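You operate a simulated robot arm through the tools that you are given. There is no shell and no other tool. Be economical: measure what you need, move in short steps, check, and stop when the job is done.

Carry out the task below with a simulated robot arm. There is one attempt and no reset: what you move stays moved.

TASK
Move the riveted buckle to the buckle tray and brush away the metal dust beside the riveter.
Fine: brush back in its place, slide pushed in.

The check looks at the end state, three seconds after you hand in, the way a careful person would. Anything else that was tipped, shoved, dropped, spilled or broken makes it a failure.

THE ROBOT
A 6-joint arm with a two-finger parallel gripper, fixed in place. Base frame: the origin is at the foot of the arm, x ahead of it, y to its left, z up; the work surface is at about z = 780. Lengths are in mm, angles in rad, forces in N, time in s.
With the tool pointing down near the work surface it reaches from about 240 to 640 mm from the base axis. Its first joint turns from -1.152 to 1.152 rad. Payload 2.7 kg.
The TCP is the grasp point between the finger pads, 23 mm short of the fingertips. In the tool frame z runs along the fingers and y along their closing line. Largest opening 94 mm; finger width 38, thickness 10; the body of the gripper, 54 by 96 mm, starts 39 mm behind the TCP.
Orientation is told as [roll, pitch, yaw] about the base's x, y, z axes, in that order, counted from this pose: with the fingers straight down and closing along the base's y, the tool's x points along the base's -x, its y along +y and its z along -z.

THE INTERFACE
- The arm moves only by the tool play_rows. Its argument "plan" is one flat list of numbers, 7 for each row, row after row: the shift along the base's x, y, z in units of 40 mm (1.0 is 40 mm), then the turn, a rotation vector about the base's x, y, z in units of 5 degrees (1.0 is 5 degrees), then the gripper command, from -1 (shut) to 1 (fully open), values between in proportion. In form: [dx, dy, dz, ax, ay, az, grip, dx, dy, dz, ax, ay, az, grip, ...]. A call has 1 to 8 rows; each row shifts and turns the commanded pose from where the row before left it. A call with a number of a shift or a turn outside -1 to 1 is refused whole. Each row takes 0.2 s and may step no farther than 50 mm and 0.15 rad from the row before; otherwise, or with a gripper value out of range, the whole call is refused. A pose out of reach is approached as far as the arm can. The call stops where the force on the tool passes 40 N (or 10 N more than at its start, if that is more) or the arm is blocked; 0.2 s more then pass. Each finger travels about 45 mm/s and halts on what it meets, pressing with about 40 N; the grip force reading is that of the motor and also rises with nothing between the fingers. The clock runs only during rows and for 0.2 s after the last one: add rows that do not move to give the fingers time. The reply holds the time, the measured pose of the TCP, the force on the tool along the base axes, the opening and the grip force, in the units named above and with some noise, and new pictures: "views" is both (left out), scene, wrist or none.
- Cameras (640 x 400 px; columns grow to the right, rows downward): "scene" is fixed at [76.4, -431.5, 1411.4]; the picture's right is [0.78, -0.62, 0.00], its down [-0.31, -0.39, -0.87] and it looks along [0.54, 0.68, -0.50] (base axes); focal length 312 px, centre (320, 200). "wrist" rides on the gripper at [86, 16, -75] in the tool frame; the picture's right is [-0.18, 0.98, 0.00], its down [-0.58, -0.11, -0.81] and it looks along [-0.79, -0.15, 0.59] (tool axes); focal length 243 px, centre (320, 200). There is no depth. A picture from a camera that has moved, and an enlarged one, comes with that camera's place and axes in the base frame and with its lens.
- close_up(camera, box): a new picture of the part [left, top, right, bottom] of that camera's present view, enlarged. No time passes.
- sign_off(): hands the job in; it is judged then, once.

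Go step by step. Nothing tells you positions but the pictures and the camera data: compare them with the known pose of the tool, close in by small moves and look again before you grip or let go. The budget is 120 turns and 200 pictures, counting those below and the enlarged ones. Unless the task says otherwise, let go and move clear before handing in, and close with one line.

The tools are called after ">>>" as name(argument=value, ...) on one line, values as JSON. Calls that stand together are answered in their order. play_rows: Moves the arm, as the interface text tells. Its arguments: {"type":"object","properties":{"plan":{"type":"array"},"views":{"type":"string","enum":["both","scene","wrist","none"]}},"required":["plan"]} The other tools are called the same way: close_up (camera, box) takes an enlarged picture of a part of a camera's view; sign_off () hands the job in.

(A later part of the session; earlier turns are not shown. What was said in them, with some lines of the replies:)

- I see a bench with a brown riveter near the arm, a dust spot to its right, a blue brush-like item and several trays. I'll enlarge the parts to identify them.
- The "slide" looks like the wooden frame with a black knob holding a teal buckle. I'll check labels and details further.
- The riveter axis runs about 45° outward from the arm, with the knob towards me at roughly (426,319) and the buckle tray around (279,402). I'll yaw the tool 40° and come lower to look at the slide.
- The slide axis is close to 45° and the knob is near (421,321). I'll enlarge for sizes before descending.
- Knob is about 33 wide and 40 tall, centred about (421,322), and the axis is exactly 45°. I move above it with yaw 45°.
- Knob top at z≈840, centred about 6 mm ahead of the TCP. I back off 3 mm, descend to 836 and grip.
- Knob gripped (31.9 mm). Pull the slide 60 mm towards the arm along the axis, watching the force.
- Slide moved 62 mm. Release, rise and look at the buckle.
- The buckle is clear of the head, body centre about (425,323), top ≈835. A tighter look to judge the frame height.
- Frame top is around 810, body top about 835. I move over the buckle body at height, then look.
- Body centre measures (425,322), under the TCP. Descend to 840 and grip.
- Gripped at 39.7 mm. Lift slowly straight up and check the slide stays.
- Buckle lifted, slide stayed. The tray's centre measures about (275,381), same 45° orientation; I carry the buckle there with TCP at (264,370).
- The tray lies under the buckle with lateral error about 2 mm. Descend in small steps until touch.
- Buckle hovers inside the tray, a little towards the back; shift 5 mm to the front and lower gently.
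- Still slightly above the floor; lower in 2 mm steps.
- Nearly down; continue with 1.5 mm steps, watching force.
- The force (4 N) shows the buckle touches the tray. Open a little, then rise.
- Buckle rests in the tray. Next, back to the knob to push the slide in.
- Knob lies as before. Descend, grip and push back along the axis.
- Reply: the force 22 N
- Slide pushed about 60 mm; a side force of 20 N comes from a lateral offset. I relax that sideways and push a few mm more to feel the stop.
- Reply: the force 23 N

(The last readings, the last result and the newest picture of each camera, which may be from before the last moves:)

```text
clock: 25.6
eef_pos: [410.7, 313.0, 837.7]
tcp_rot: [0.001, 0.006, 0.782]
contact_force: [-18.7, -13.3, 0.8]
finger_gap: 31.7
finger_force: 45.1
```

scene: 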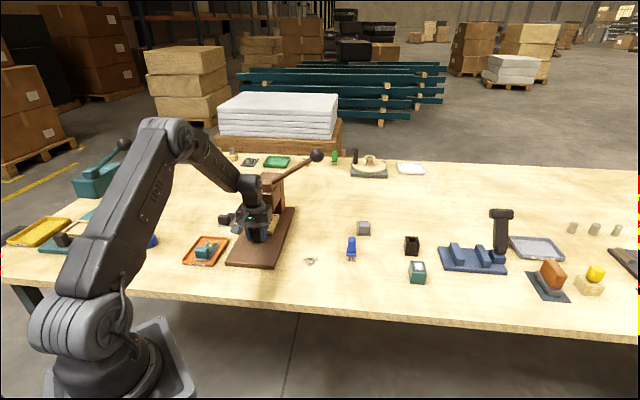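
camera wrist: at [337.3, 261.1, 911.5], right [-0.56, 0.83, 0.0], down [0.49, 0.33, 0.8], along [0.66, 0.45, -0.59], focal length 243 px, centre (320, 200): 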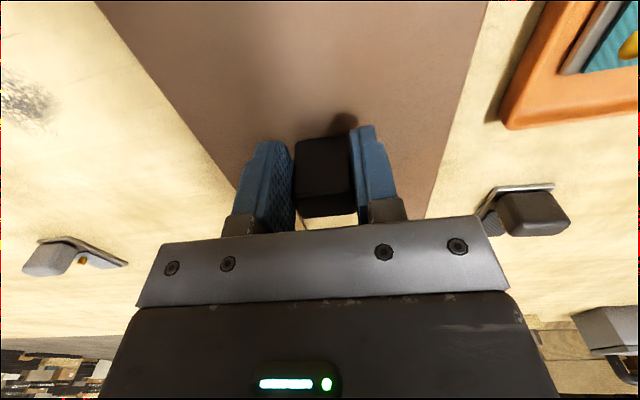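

The axial resistance at the original position shows the slide is at its stop. Release and rise.

>>> play_rows(plan=[-0.03, -0.03, 0, 0, 0, 0, 1, 0, 0, 0, 0, 0, 0, 1, 0, 0, 0, 0, 0, 0, 1, -0.1, -0.1, 0.4, 0, 0, 0, 1, -0.2, -0.2, 0.7, 0, 0, 0, 1, -0.2, -0.2, 0.8, 0, 0, 0, 1, 0, 0, 0, 0, 0, 0, 1])

>>> close_up(camera="scene", box=[210, 150, 330, 270])

```text
clock: 27.2
eef_pos: [391.8, 294.9, 914.3]
tcp_rot: [0.001, -0.001, 0.785]
contact_force: [0.2, 0.1, 0.4]
finger_gap: 94.1
finger_force: 0.0
camera wrist: at [318.2, 243.4, 988.2], right [-0.56, 0.83, 0.0], down [0.49, 0.33, 0.81], along [0.67, 0.45, -0.59], focal length 243 px, centre (320, 200)
```

scene: 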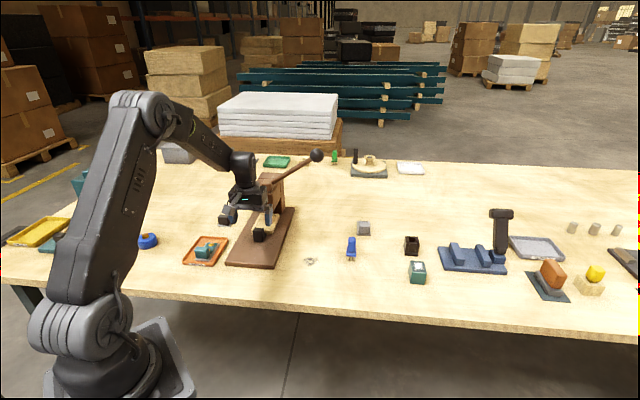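
wrist: 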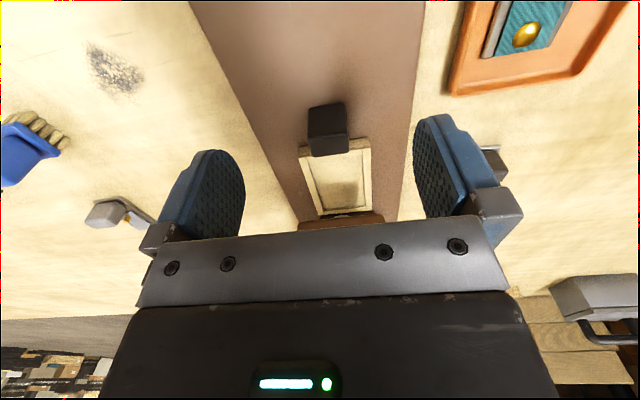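

```text
3.33 times, centred on (270, 210) of scene
camera zoom: at [76.4, -431.5, 1411.4], right [0.78, -0.62, 0.0], down [-0.31, -0.39, -0.87], along [0.54, 0.68, -0.5], focal length 1040 px, centre (487, 167)
```

zoom: 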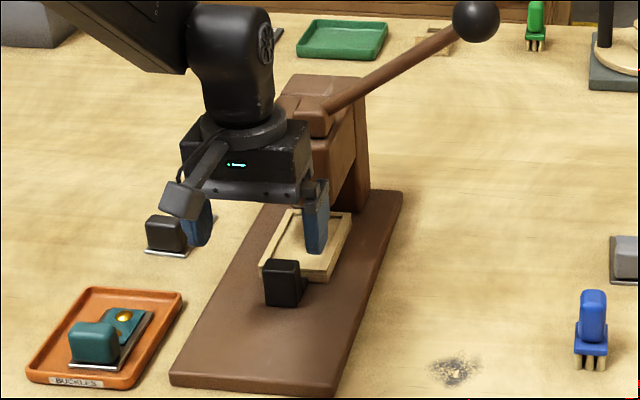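

Slide is back at its original place. Now to the brush, estimated near (605,97); I move over that way and turn the yaw back to about 20° for a look.

>>> play_rows(plan=[0.4, -0.6, 0.3, 0, 0, -1, 0.6, 0.6, -0.85, 0, 0, 0, -1, 0.6, 0.6, -0.85, 0, 0, 0, -1, 0.6, 0.6, -0.85, 0, 0, 0, -1, 0.6, 0.6, -0.85, 0, 0, 0, -1, 0.6, 0.4, -0.4, 0, 0, 0, 0, 0.6, 0, 0, 0, 0, 0, 0, 0.6])

>>> close_up(camera="scene", box=[290, 210, 390, 280])

```text
clock: 28.8
eef_pos: [519.6, 117.5, 925.2]
tcp_rot: [-0.001, 0.001, 0.346]
contact_force: [-0.1, 0.0, 0.1]
finger_gap: 75.2
finger_force: 0.0
camera wrist: at [432.9, 102.8, 999.1], right [-0.16, 0.99, 0.0], down [0.58, 0.1, 0.81], along [0.8, 0.13, -0.59], focal length 243 px, centre (320, 200)
```

scene: 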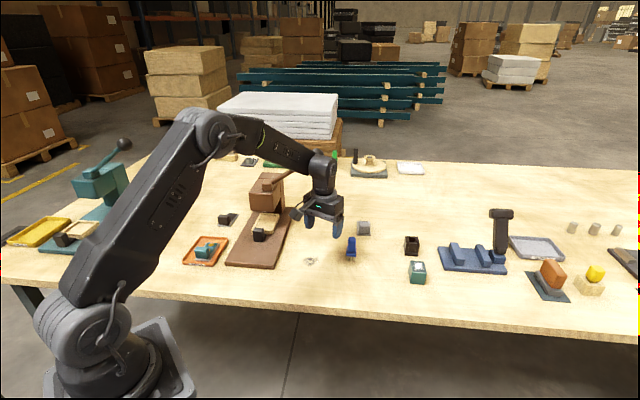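
wrist: 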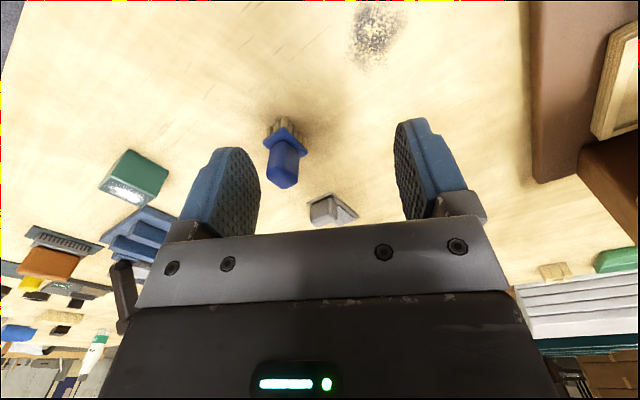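

```text
5.71 times, centred on (340, 245) of scene
camera zoom: at [76.4, -431.5, 1411.4], right [0.78, -0.62, 0.0], down [-0.31, -0.39, -0.87], along [0.54, 0.68, -0.5], focal length 1783 px, centre (206, -57)
```

zoom: 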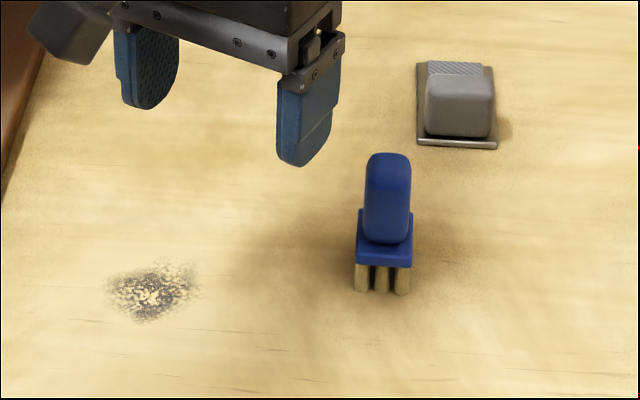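

>>> close_up(camera="wrist", box=[240, 90, 340, 200])

>>> close_up(camera="wrist", box=[250, 0, 450, 120])

```text
3.64 times, centred on (290, 145) of wrist
camera zoom: at [432.9, 102.8, 999.1], right [-0.16, 0.99, 0.0], down [0.58, 0.1, 0.81], along [0.8, 0.13, -0.59], focal length 882 px, centre (429, 400)
```

zoom: 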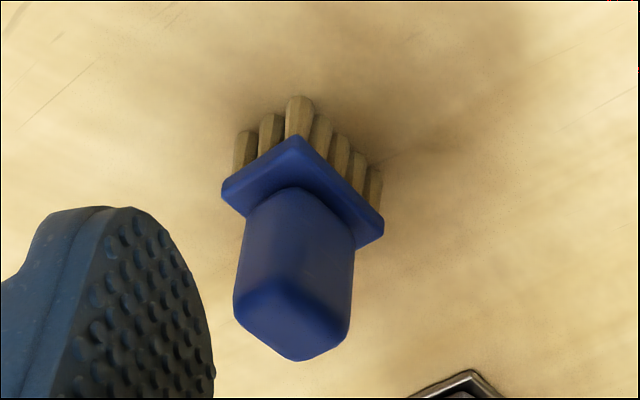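

```text
3.20 times, centred on (350, 60) of wrist
camera zoom: at [432.9, 102.8, 999.1], right [-0.16, 0.99, 0.0], down [0.58, 0.1, 0.81], along [0.8, 0.13, -0.59], focal length 776 px, centre (224, 648)
```

zoom: 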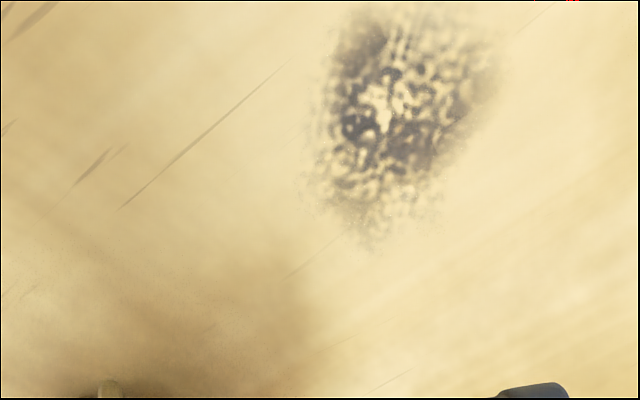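

Brush sits at 45°, about 22×34 with handle centre (609,95), top ≈847; the dust is at about (507,154). I turn back to yaw 45° above the handle.

>>> play_rows(plan=[0.447, -0.112, -0.1, 0, 0, 1, 0.6, 0.447, -0.112, -0.1, 0, 0, 1, 0.6, 0.447, -0.112, -0.1, 0, 0, 1, 0.6, 0.447, -0.112, -0.1, 0, 0, 1, 0.6, 0.447, -0.112, -0.1, 0, 0, 1, 0.6, 0, 0, 0, 0, 0, 0, 0.6])

>>> close_up(camera="scene", box=[300, 190, 400, 280])

```text
clock: 30.2
eef_pos: [608.3, 94.0, 906.1]
tcp_rot: [0.002, 0.0, 0.784]
contact_force: [0.7, -0.4, 0.1]
finger_gap: 75.3
finger_force: 0.0
camera wrist: at [536.1, 44.8, 980.0], right [-0.56, 0.83, 0.0], down [0.49, 0.33, 0.81], along [0.67, 0.46, -0.59], focal length 243 px, centre (320, 200)
```

scene: 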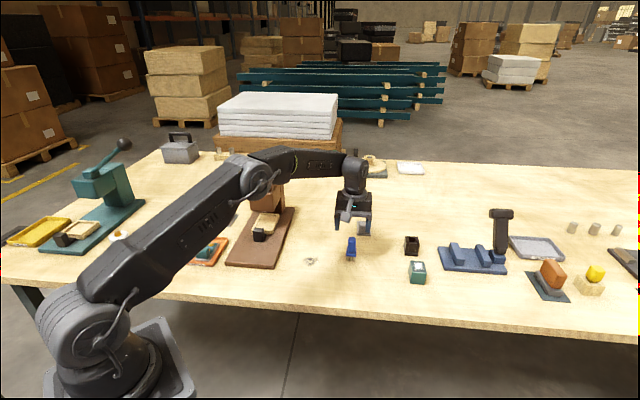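
wrist: 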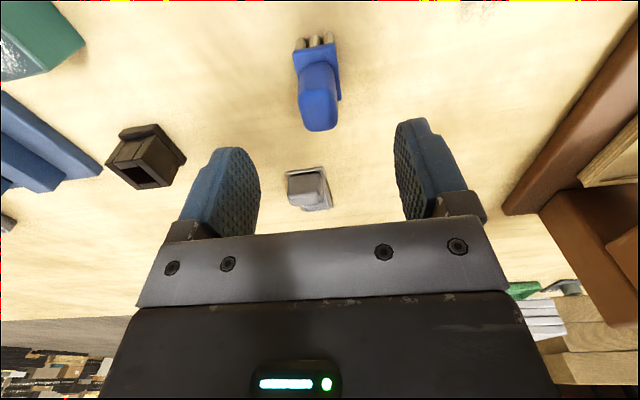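

```text
4.44 times, centred on (350, 235) of scene
camera zoom: at [76.4, -431.5, 1411.4], right [0.78, -0.62, 0.0], down [-0.31, -0.39, -0.87], along [0.54, 0.68, -0.5], focal length 1387 px, centre (187, 44)
```

zoom: 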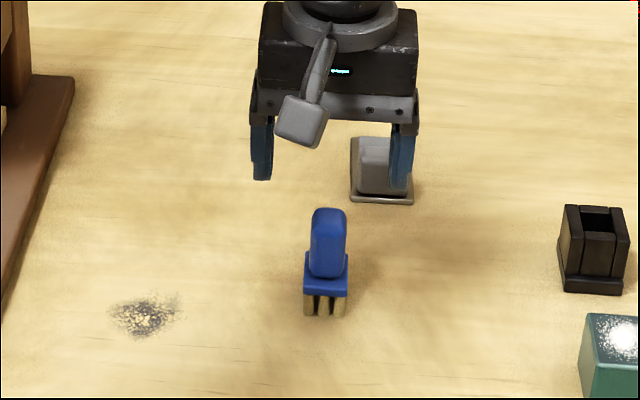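

The handle is directly under the TCP. Descend to 835 and grip.

>>> play_rows(plan=[0.02, 0.02, -0.5, 0, 0, 0, 0.6, 0, 0, -0.5, 0, 0, 0, 0.6, 0, 0, -0.45, 0, 0, 0, 0.6, 0, 0, -0.3, 0, 0, 0, 0.6, 0, 0, 0, 0, 0, 0, 0.6])

>>> close_up(camera="scene", box=[310, 200, 390, 270])

```text
clock: 31.4
eef_pos: [609.3, 95.0, 835.4]
tcp_rot: [0.001, 0.001, 0.784]
contact_force: [1.0, -0.9, 0.4]
finger_gap: 75.1
finger_force: 0.0
camera wrist: at [537.0, 46.0, 909.8], right [-0.56, 0.83, 0.0], down [0.49, 0.33, 0.81], along [0.67, 0.45, -0.59], focal length 243 px, centre (320, 200)
```

scene: 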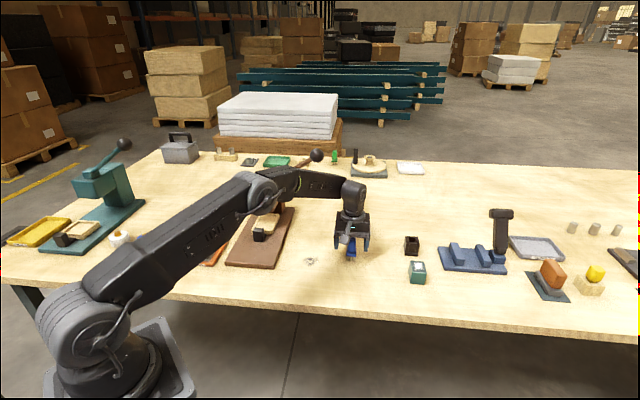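
wrist: 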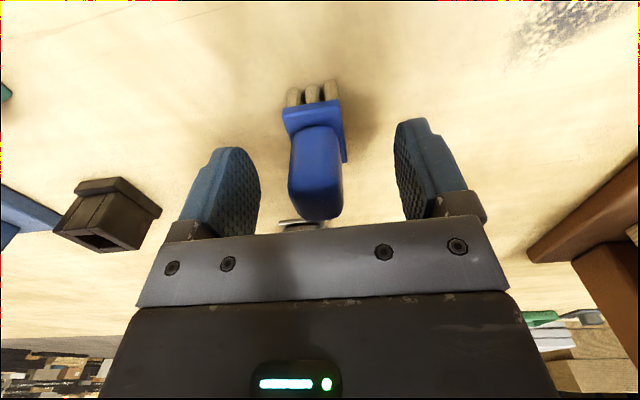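

```text
5.71 times, centred on (350, 235) of scene
camera zoom: at [76.4, -431.5, 1411.4], right [0.78, -0.62, 0.0], down [-0.31, -0.39, -0.87], along [0.54, 0.68, -0.5], focal length 1783 px, centre (149, 0)
```

zoom: 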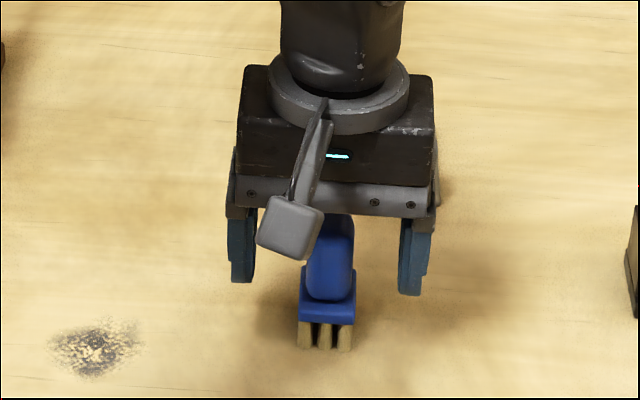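

Handle is centred. Close the fingers.

>>> play_rows(plan=[0, 0, 0, 0, 0, 0, -1, 0, 0, 0, 0, 0, 0, -1, 0, 0, 0, 0, 0, 0, -1, 0, 0, 0, 0, 0, 0, -1])

>>> close_up(camera="scene", box=[310, 200, 390, 270])

```text
clock: 32.4
eef_pos: [608.8, 95.3, 837.1]
tcp_rot: [-0.001, 0.002, 0.782]
contact_force: [-0.2, -0.4, 1.4]
finger_gap: 23.3
finger_force: 39.3
camera wrist: at [536.9, 46.0, 910.0], right [-0.56, 0.83, 0.0], down [0.49, 0.33, 0.81], along [0.67, 0.45, -0.59], focal length 243 px, centre (320, 200)
```

scene: 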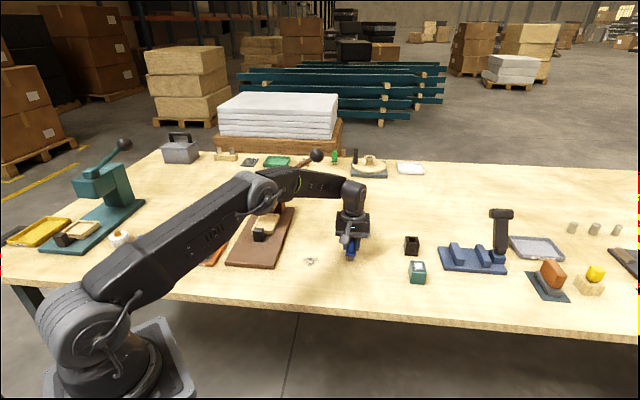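
wrist: 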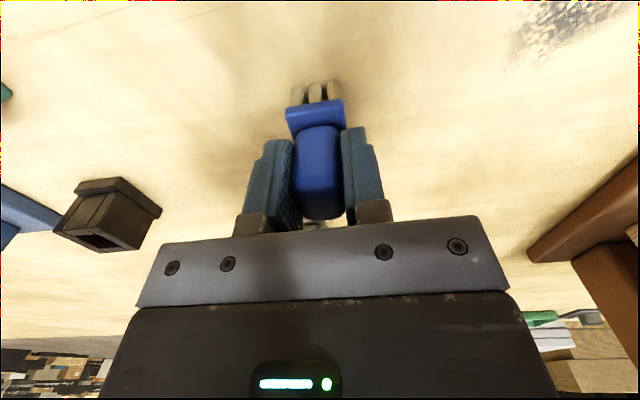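

```text
5.71 times, centred on (350, 235) of scene
camera zoom: at [76.4, -431.5, 1411.4], right [0.78, -0.62, 0.0], down [-0.31, -0.39, -0.87], along [0.54, 0.68, -0.5], focal length 1783 px, centre (149, 0)
```

zoom: 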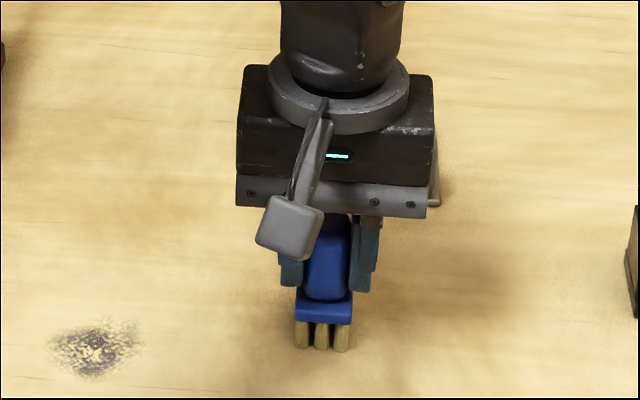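

Brush held (23.3 mm). Its home is TCP (609,95,836). The dust patch is around (505,157), about 25 mm in radius. Lift and go to the riveter side of the dust.

>>> play_rows(plan=[0, 0, 0.4, 0, 0, 0, -1, 0, 0, 0.4, 0, 0, 0, -1, -0.85, 0.588, 0, 0, 0, 0, -1, -0.85, 0.588, 0, 0, 0, 0, -1, -0.85, 0.588, 0, 0, 0, 0, -1, -0.85, 0.588, 0, 0, 0, 0, -1, 0, 0, 0, 0, 0, 0, -1])

>>> close_up(camera="scene", box=[260, 200, 360, 280])

```text
clock: 34.0
eef_pos: [474.7, 190.1, 867.5]
tcp_rot: [-0.001, 0.0, 0.785]
contact_force: [-0.5, -0.8, -1.5]
finger_gap: 23.4
finger_force: 40.0
camera wrist: at [400.6, 139.9, 941.4], right [-0.56, 0.83, 0.0], down [0.49, 0.33, 0.81], along [0.67, 0.45, -0.59], focal length 243 px, centre (320, 200)
```

scene: 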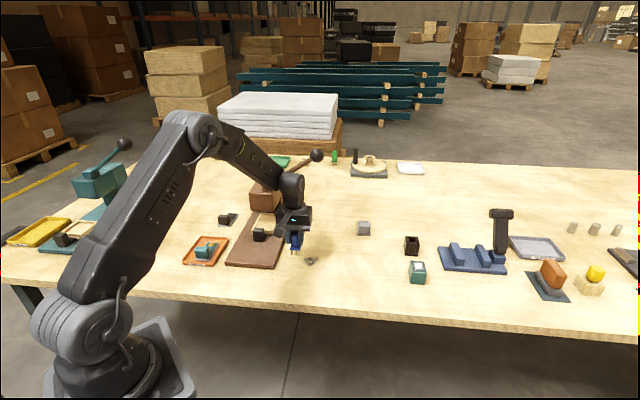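
wrist: 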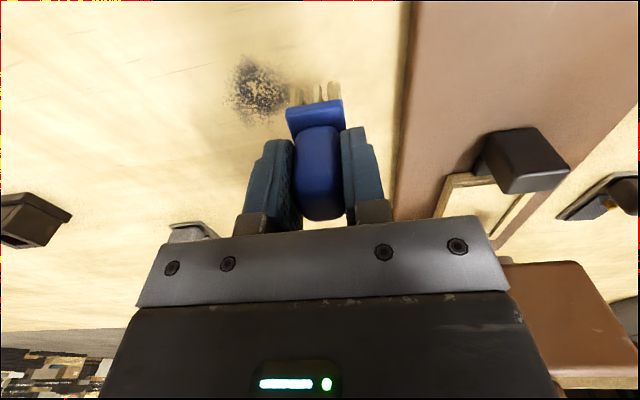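

```text
5.00 times, centred on (310, 240) of scene
camera zoom: at [76.4, -431.5, 1411.4], right [0.78, -0.62, 0.0], down [-0.31, -0.39, -0.87], along [0.54, 0.68, -0.5], focal length 1560 px, centre (370, 0)
```

zoom: 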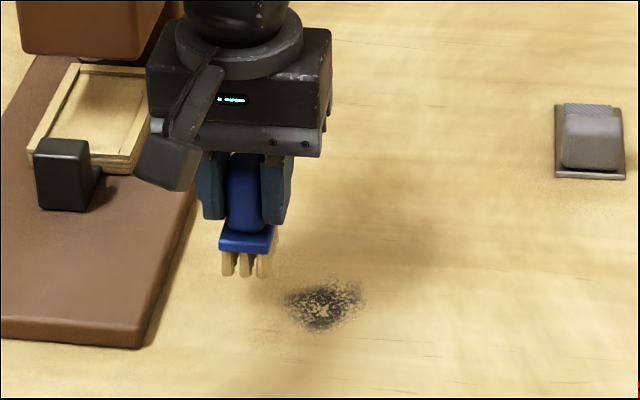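

Dust is just ahead to the right. Lower to table contact and make the first stroke away from the riveter.

>>> play_rows(plan=[0, 0, -0.5, 0, 0, 0, -1, 0, 0, -0.33, 0, 0, 0, -1, 0.26, -0.26, 0, 0, 0, 0, -1, 0.26, -0.26, 0, 0, 0, 0, -1, 0.26, -0.26, 0, 0, 0, 0, -1, 0.26, -0.26, 0, 0, 0, 0, -1, 0.26, -0.26, 0, 0, 0, 0, -1, 0.26, -0.26, 0, 0, 0, 0, -1])

>>> close_up(camera="scene", box=[260, 200, 360, 280])

```text
clock: 35.8
eef_pos: [535.2, 128.4, 835.5]
tcp_rot: [-0.001, -0.003, 0.784]
contact_force: [-5.1, 5.8, 22.6]
finger_gap: 23.2
finger_force: 40.3
camera wrist: at [463.0, 77.9, 909.6], right [-0.56, 0.83, 0.0], down [0.49, 0.33, 0.81], along [0.67, 0.45, -0.59], focal length 243 px, centre (320, 200)
```

scene: 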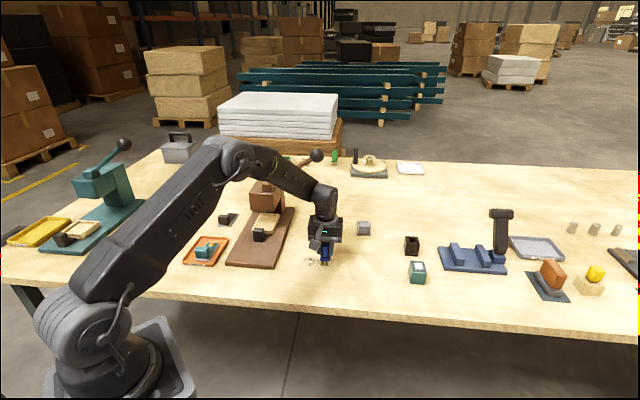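
wrist: 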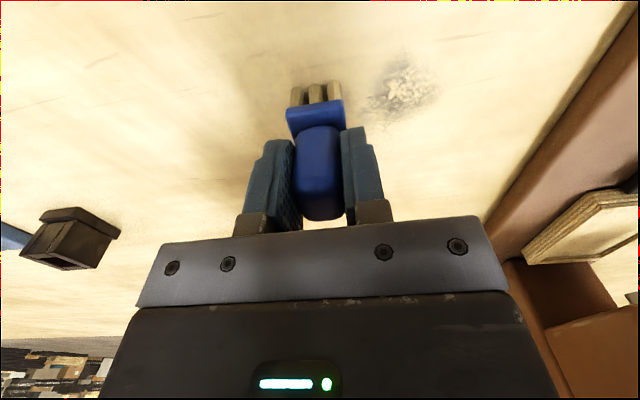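

```text
5.00 times, centred on (310, 240) of scene
camera zoom: at [75.9, -431.5, 1411.4], right [0.78, -0.62, 0.0], down [-0.31, -0.39, -0.87], along [0.54, 0.68, -0.5], focal length 1560 px, centre (370, 0)
```

zoom: 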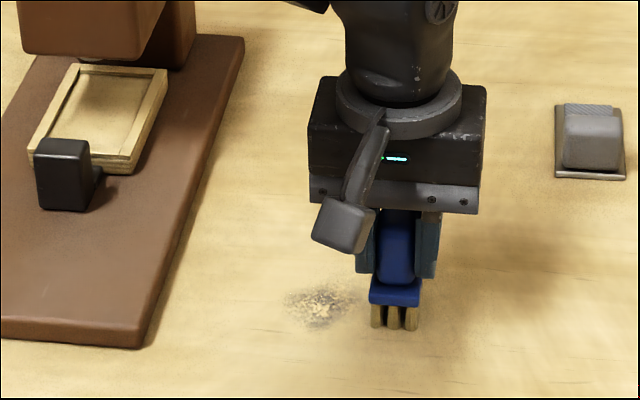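

The dust is fading. Stroke back and forth with slight sideways offset towards the near side.

>>> play_rows(plan=[-0.12, -0.12, 0.01, 0, 0, 0, -1, -0.3, 0.3, 0, 0, 0, 0, -1, -0.3, 0.3, 0, 0, 0, 0, -1, -0.3, 0.3, 0, 0, 0, 0, -1, -0.3, 0.3, 0, 0, 0, 0, -1, -0.3, 0.3, 0, 0, 0, 0, -1, 0, 0, 0, 0, 0, 0, -1], views="none")

>>> play_rows(plan=[0.3, -0.3, 0, 0, 0, 0, -1, 0.3, -0.3, 0, 0, 0, 0, -1, 0.3, -0.3, 0, 0, 0, 0, -1, 0.3, -0.3, 0, 0, 0, 0, -1, 0.3, -0.3, 0, 0, 0, 0, -1, 0.2, -0.2, 0, 0, 0, 0, -1])

>>> close_up(camera="scene", box=[260, 200, 360, 280])

```text
clock: 37.4
eef_pos: [471.7, 183.5, 835.5]
tcp_rot: [-0.002, -0.002, 0.785]
contact_force: [6.4, -4.1, 20.7]
finger_gap: 23.2
finger_force: 40.0
```

```text
clock: 38.8
eef_pos: [538.2, 114.2, 835.4]
tcp_rot: [0.001, 0.0, 0.784]
contact_force: [-3.8, 3.8, 17.4]
finger_gap: 23.3
finger_force: 40.1
camera wrist: at [465.9, 64.4, 909.5], right [-0.56, 0.83, 0.0], down [0.49, 0.33, 0.81], along [0.67, 0.45, -0.59], focal length 243 px, centre (320, 200)
```

scene: 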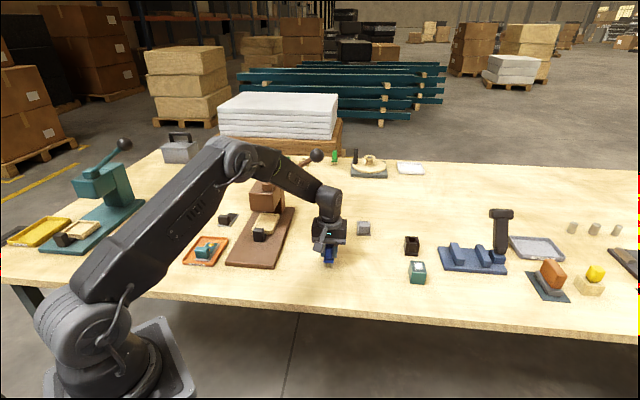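
wrist: 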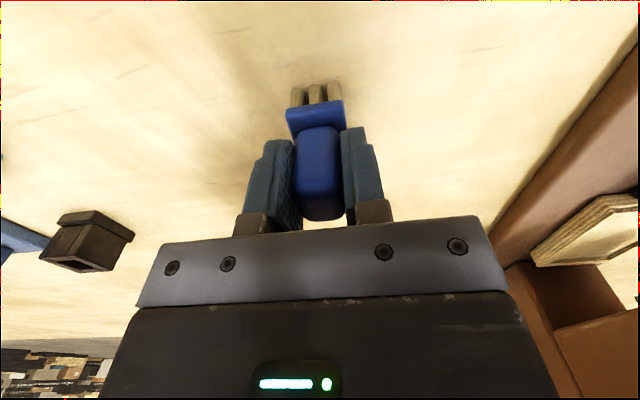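

```text
5.00 times, centred on (310, 240) of scene
camera zoom: at [76.0, -431.5, 1411.4], right [0.78, -0.62, 0.0], down [-0.31, -0.39, -0.87], along [0.54, 0.68, -0.5], focal length 1560 px, centre (370, 0)
```

zoom: 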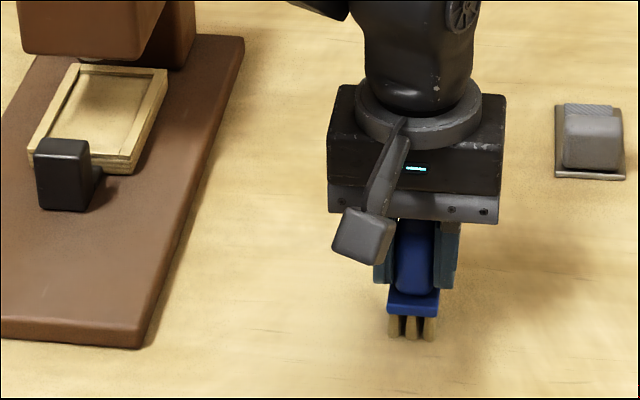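

The dust is gone. Lift the brush and carry it back above its home at (609,95).

>>> play_rows(plan=[0, 0, 0.4, 0, 0, 0, -1, 0, 0, 0.3, 0, 0, 0, -1, 0.59, -0.16, 0, 0, 0, 0, -1, 0.59, -0.16, 0, 0, 0, 0, -1, 0.59, -0.16, 0, 0, 0, 0, -1, 0, 0, 0, 0, 0, 0, -1], views="none")

>>> close_up(camera="scene", box=[260, 200, 400, 280])

```text
clock: 40.2
eef_pos: [610.3, 95.2, 862.2]
tcp_rot: [-0.002, -0.002, 0.784]
contact_force: [0.3, 0.3, 0.0]
finger_gap: 23.3
finger_force: 39.9
```

```text
4.57 times, centred on (330, 240) of scene
camera zoom: at [76.4, -431.5, 1411.4], right [0.78, -0.62, 0.0], down [-0.31, -0.39, -0.87], along [0.54, 0.68, -0.5], focal length 1426 px, centre (274, 17)
```

zoom: 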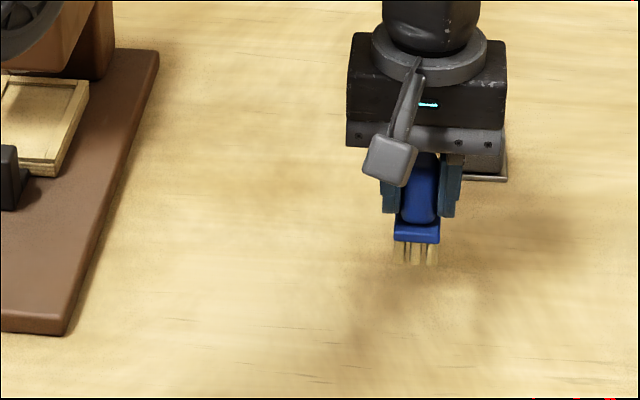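

Table clean and the brush hangs above its spot. Lower gently until it touches.

>>> play_rows(plan=[0, 0, -0.3, 0, 0, 0, -1, 0, 0, -0.25, 0, 0, 0, -1, 0, 0, -0.08, 0, 0, 0, -1, 0, 0, -0.03, 0, 0, 0, -1, 0, 0, 0, 0, 0, 0, -1])

>>> close_up(camera="scene", box=[310, 200, 390, 270])

```text
clock: 41.4
eef_pos: [609.9, 94.9, 837.3]
tcp_rot: [0.0, 0.001, 0.783]
contact_force: [-0.6, -0.5, -1.2]
finger_gap: 23.2
finger_force: 39.8
camera wrist: at [537.3, 45.8, 910.7], right [-0.56, 0.83, 0.0], down [0.49, 0.33, 0.81], along [0.67, 0.45, -0.59], focal length 243 px, centre (320, 200)
```

scene: 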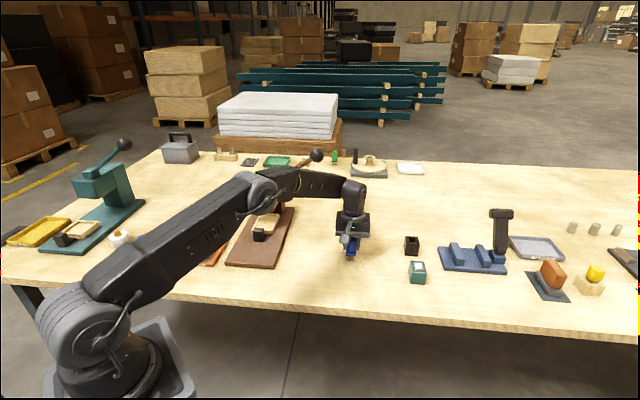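
wrist: 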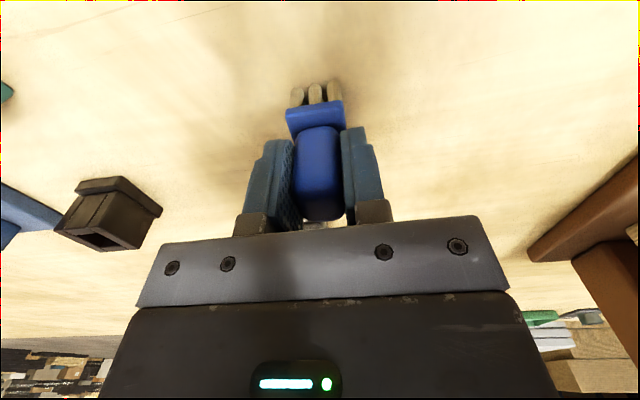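

```text
5.71 times, centred on (350, 235) of scene
camera zoom: at [76.4, -431.5, 1411.4], right [0.78, -0.62, 0.0], down [-0.31, -0.39, -0.87], along [0.54, 0.68, -0.5], focal length 1783 px, centre (149, 0)
```

zoom: 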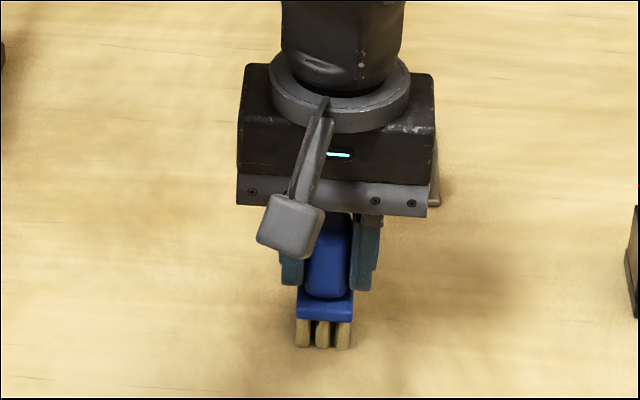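

Same place as at the start; about 1 mm to go.

>>> play_rows(plan=[0, 0, -0.02, 0, 0, 0, -1, 0, 0, -0.015, 0, 0, 0, -1, 0, 0, 0, 0, 0, 0, -1], views="none")

```text
clock: 42.2
eef_pos: [609.8, 96.2, 835.4]
tcp_rot: [0.001, 0.0, 0.784]
contact_force: [-1.3, 0.8, 3.3]
finger_gap: 23.4
finger_force: 39.9
```

Touching (3 N). Release and rise straight up.

>>> play_rows(plan=[0, 0, 0, 0, 0, 0, 0.5, 0, 0, 0, 0, 0, 0, 0.5, 0, 0, 0, 0, 0, 0, 0.5, 0, 0, 0.4, 0, 0, 0, 0.5, 0, 0, 0.8, 0, 0, 0, 0.5, 0, 0, 0.8, 0, 0, 0, 0.5, -0.8, 0, 0.5, 0, 0, 0, 0.5, -0.9, 0, 0.2, 0, 0, 0, 0.5])

>>> close_up(camera="scene", box=[170, 180, 410, 290])

>>> close_up(camera="scene", box=[290, 210, 390, 280])

```text
clock: 44.0
eef_pos: [540.9, 95.9, 942.8]
tcp_rot: [0.001, 0.002, 0.785]
contact_force: [0.0, -0.7, -0.5]
finger_gap: 70.8
finger_force: 0.1
camera wrist: at [468.5, 45.4, 1017.1], right [-0.56, 0.83, 0.0], down [0.49, 0.33, 0.81], along [0.67, 0.45, -0.59], focal length 243 px, centre (320, 200)
```

scene: 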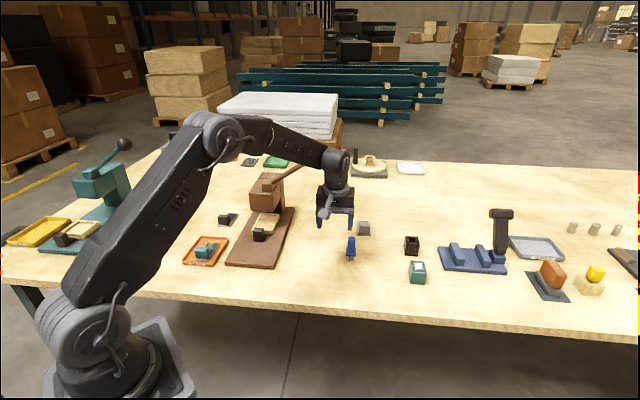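
wrist: 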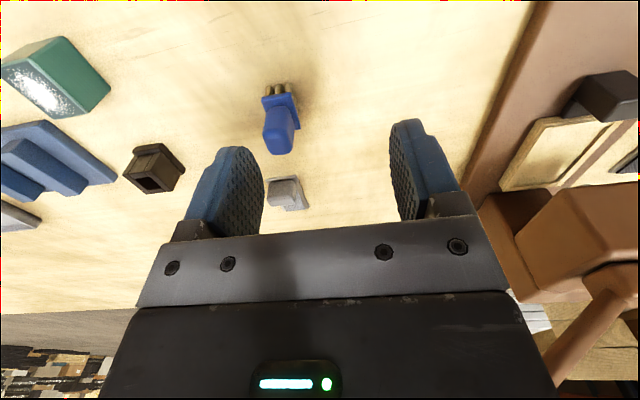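

```text
2.67 times, centred on (290, 235) of scene
camera zoom: at [76.4, -431.5, 1411.4], right [0.78, -0.62, 0.0], down [-0.31, -0.39, -0.87], along [0.54, 0.68, -0.5], focal length 832 px, centre (400, 107)
```

zoom: 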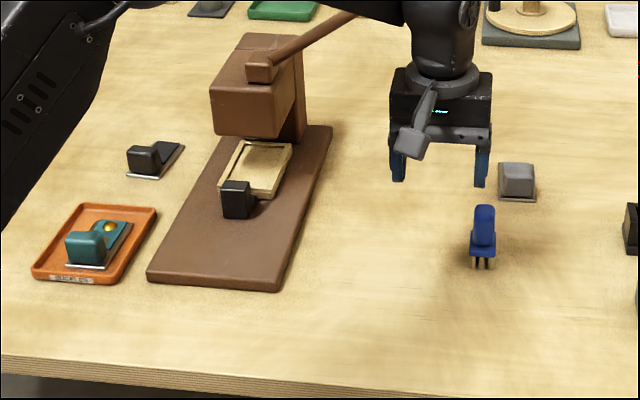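

```text
5.71 times, centred on (340, 245) of scene
camera zoom: at [76.4, -431.5, 1411.4], right [0.78, -0.62, 0.0], down [-0.31, -0.39, -0.87], along [0.54, 0.68, -0.5], focal length 1783 px, centre (206, -57)
```

zoom: 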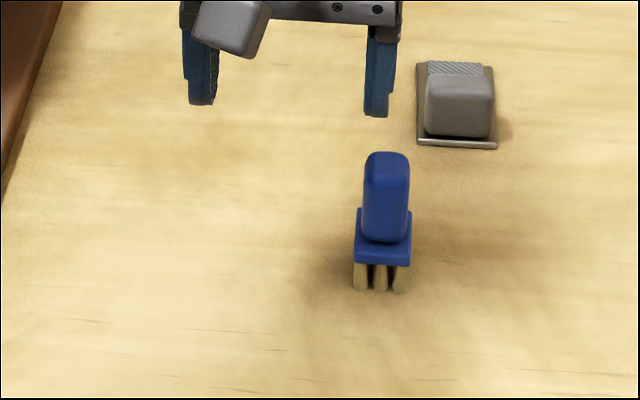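

The buckle is in its tray, the slide is at its stop, the dust is gone, and the brush stands where it started. The gripper is open and clear, so I'm handing in.

>>> sign_off()

```text
The job is handed in.
```

The job is handed in: the riveted buckle is in the buckle tray, the metal dust is brushed away, the brush is back where it stood, and the slide is pushed in to its stop.
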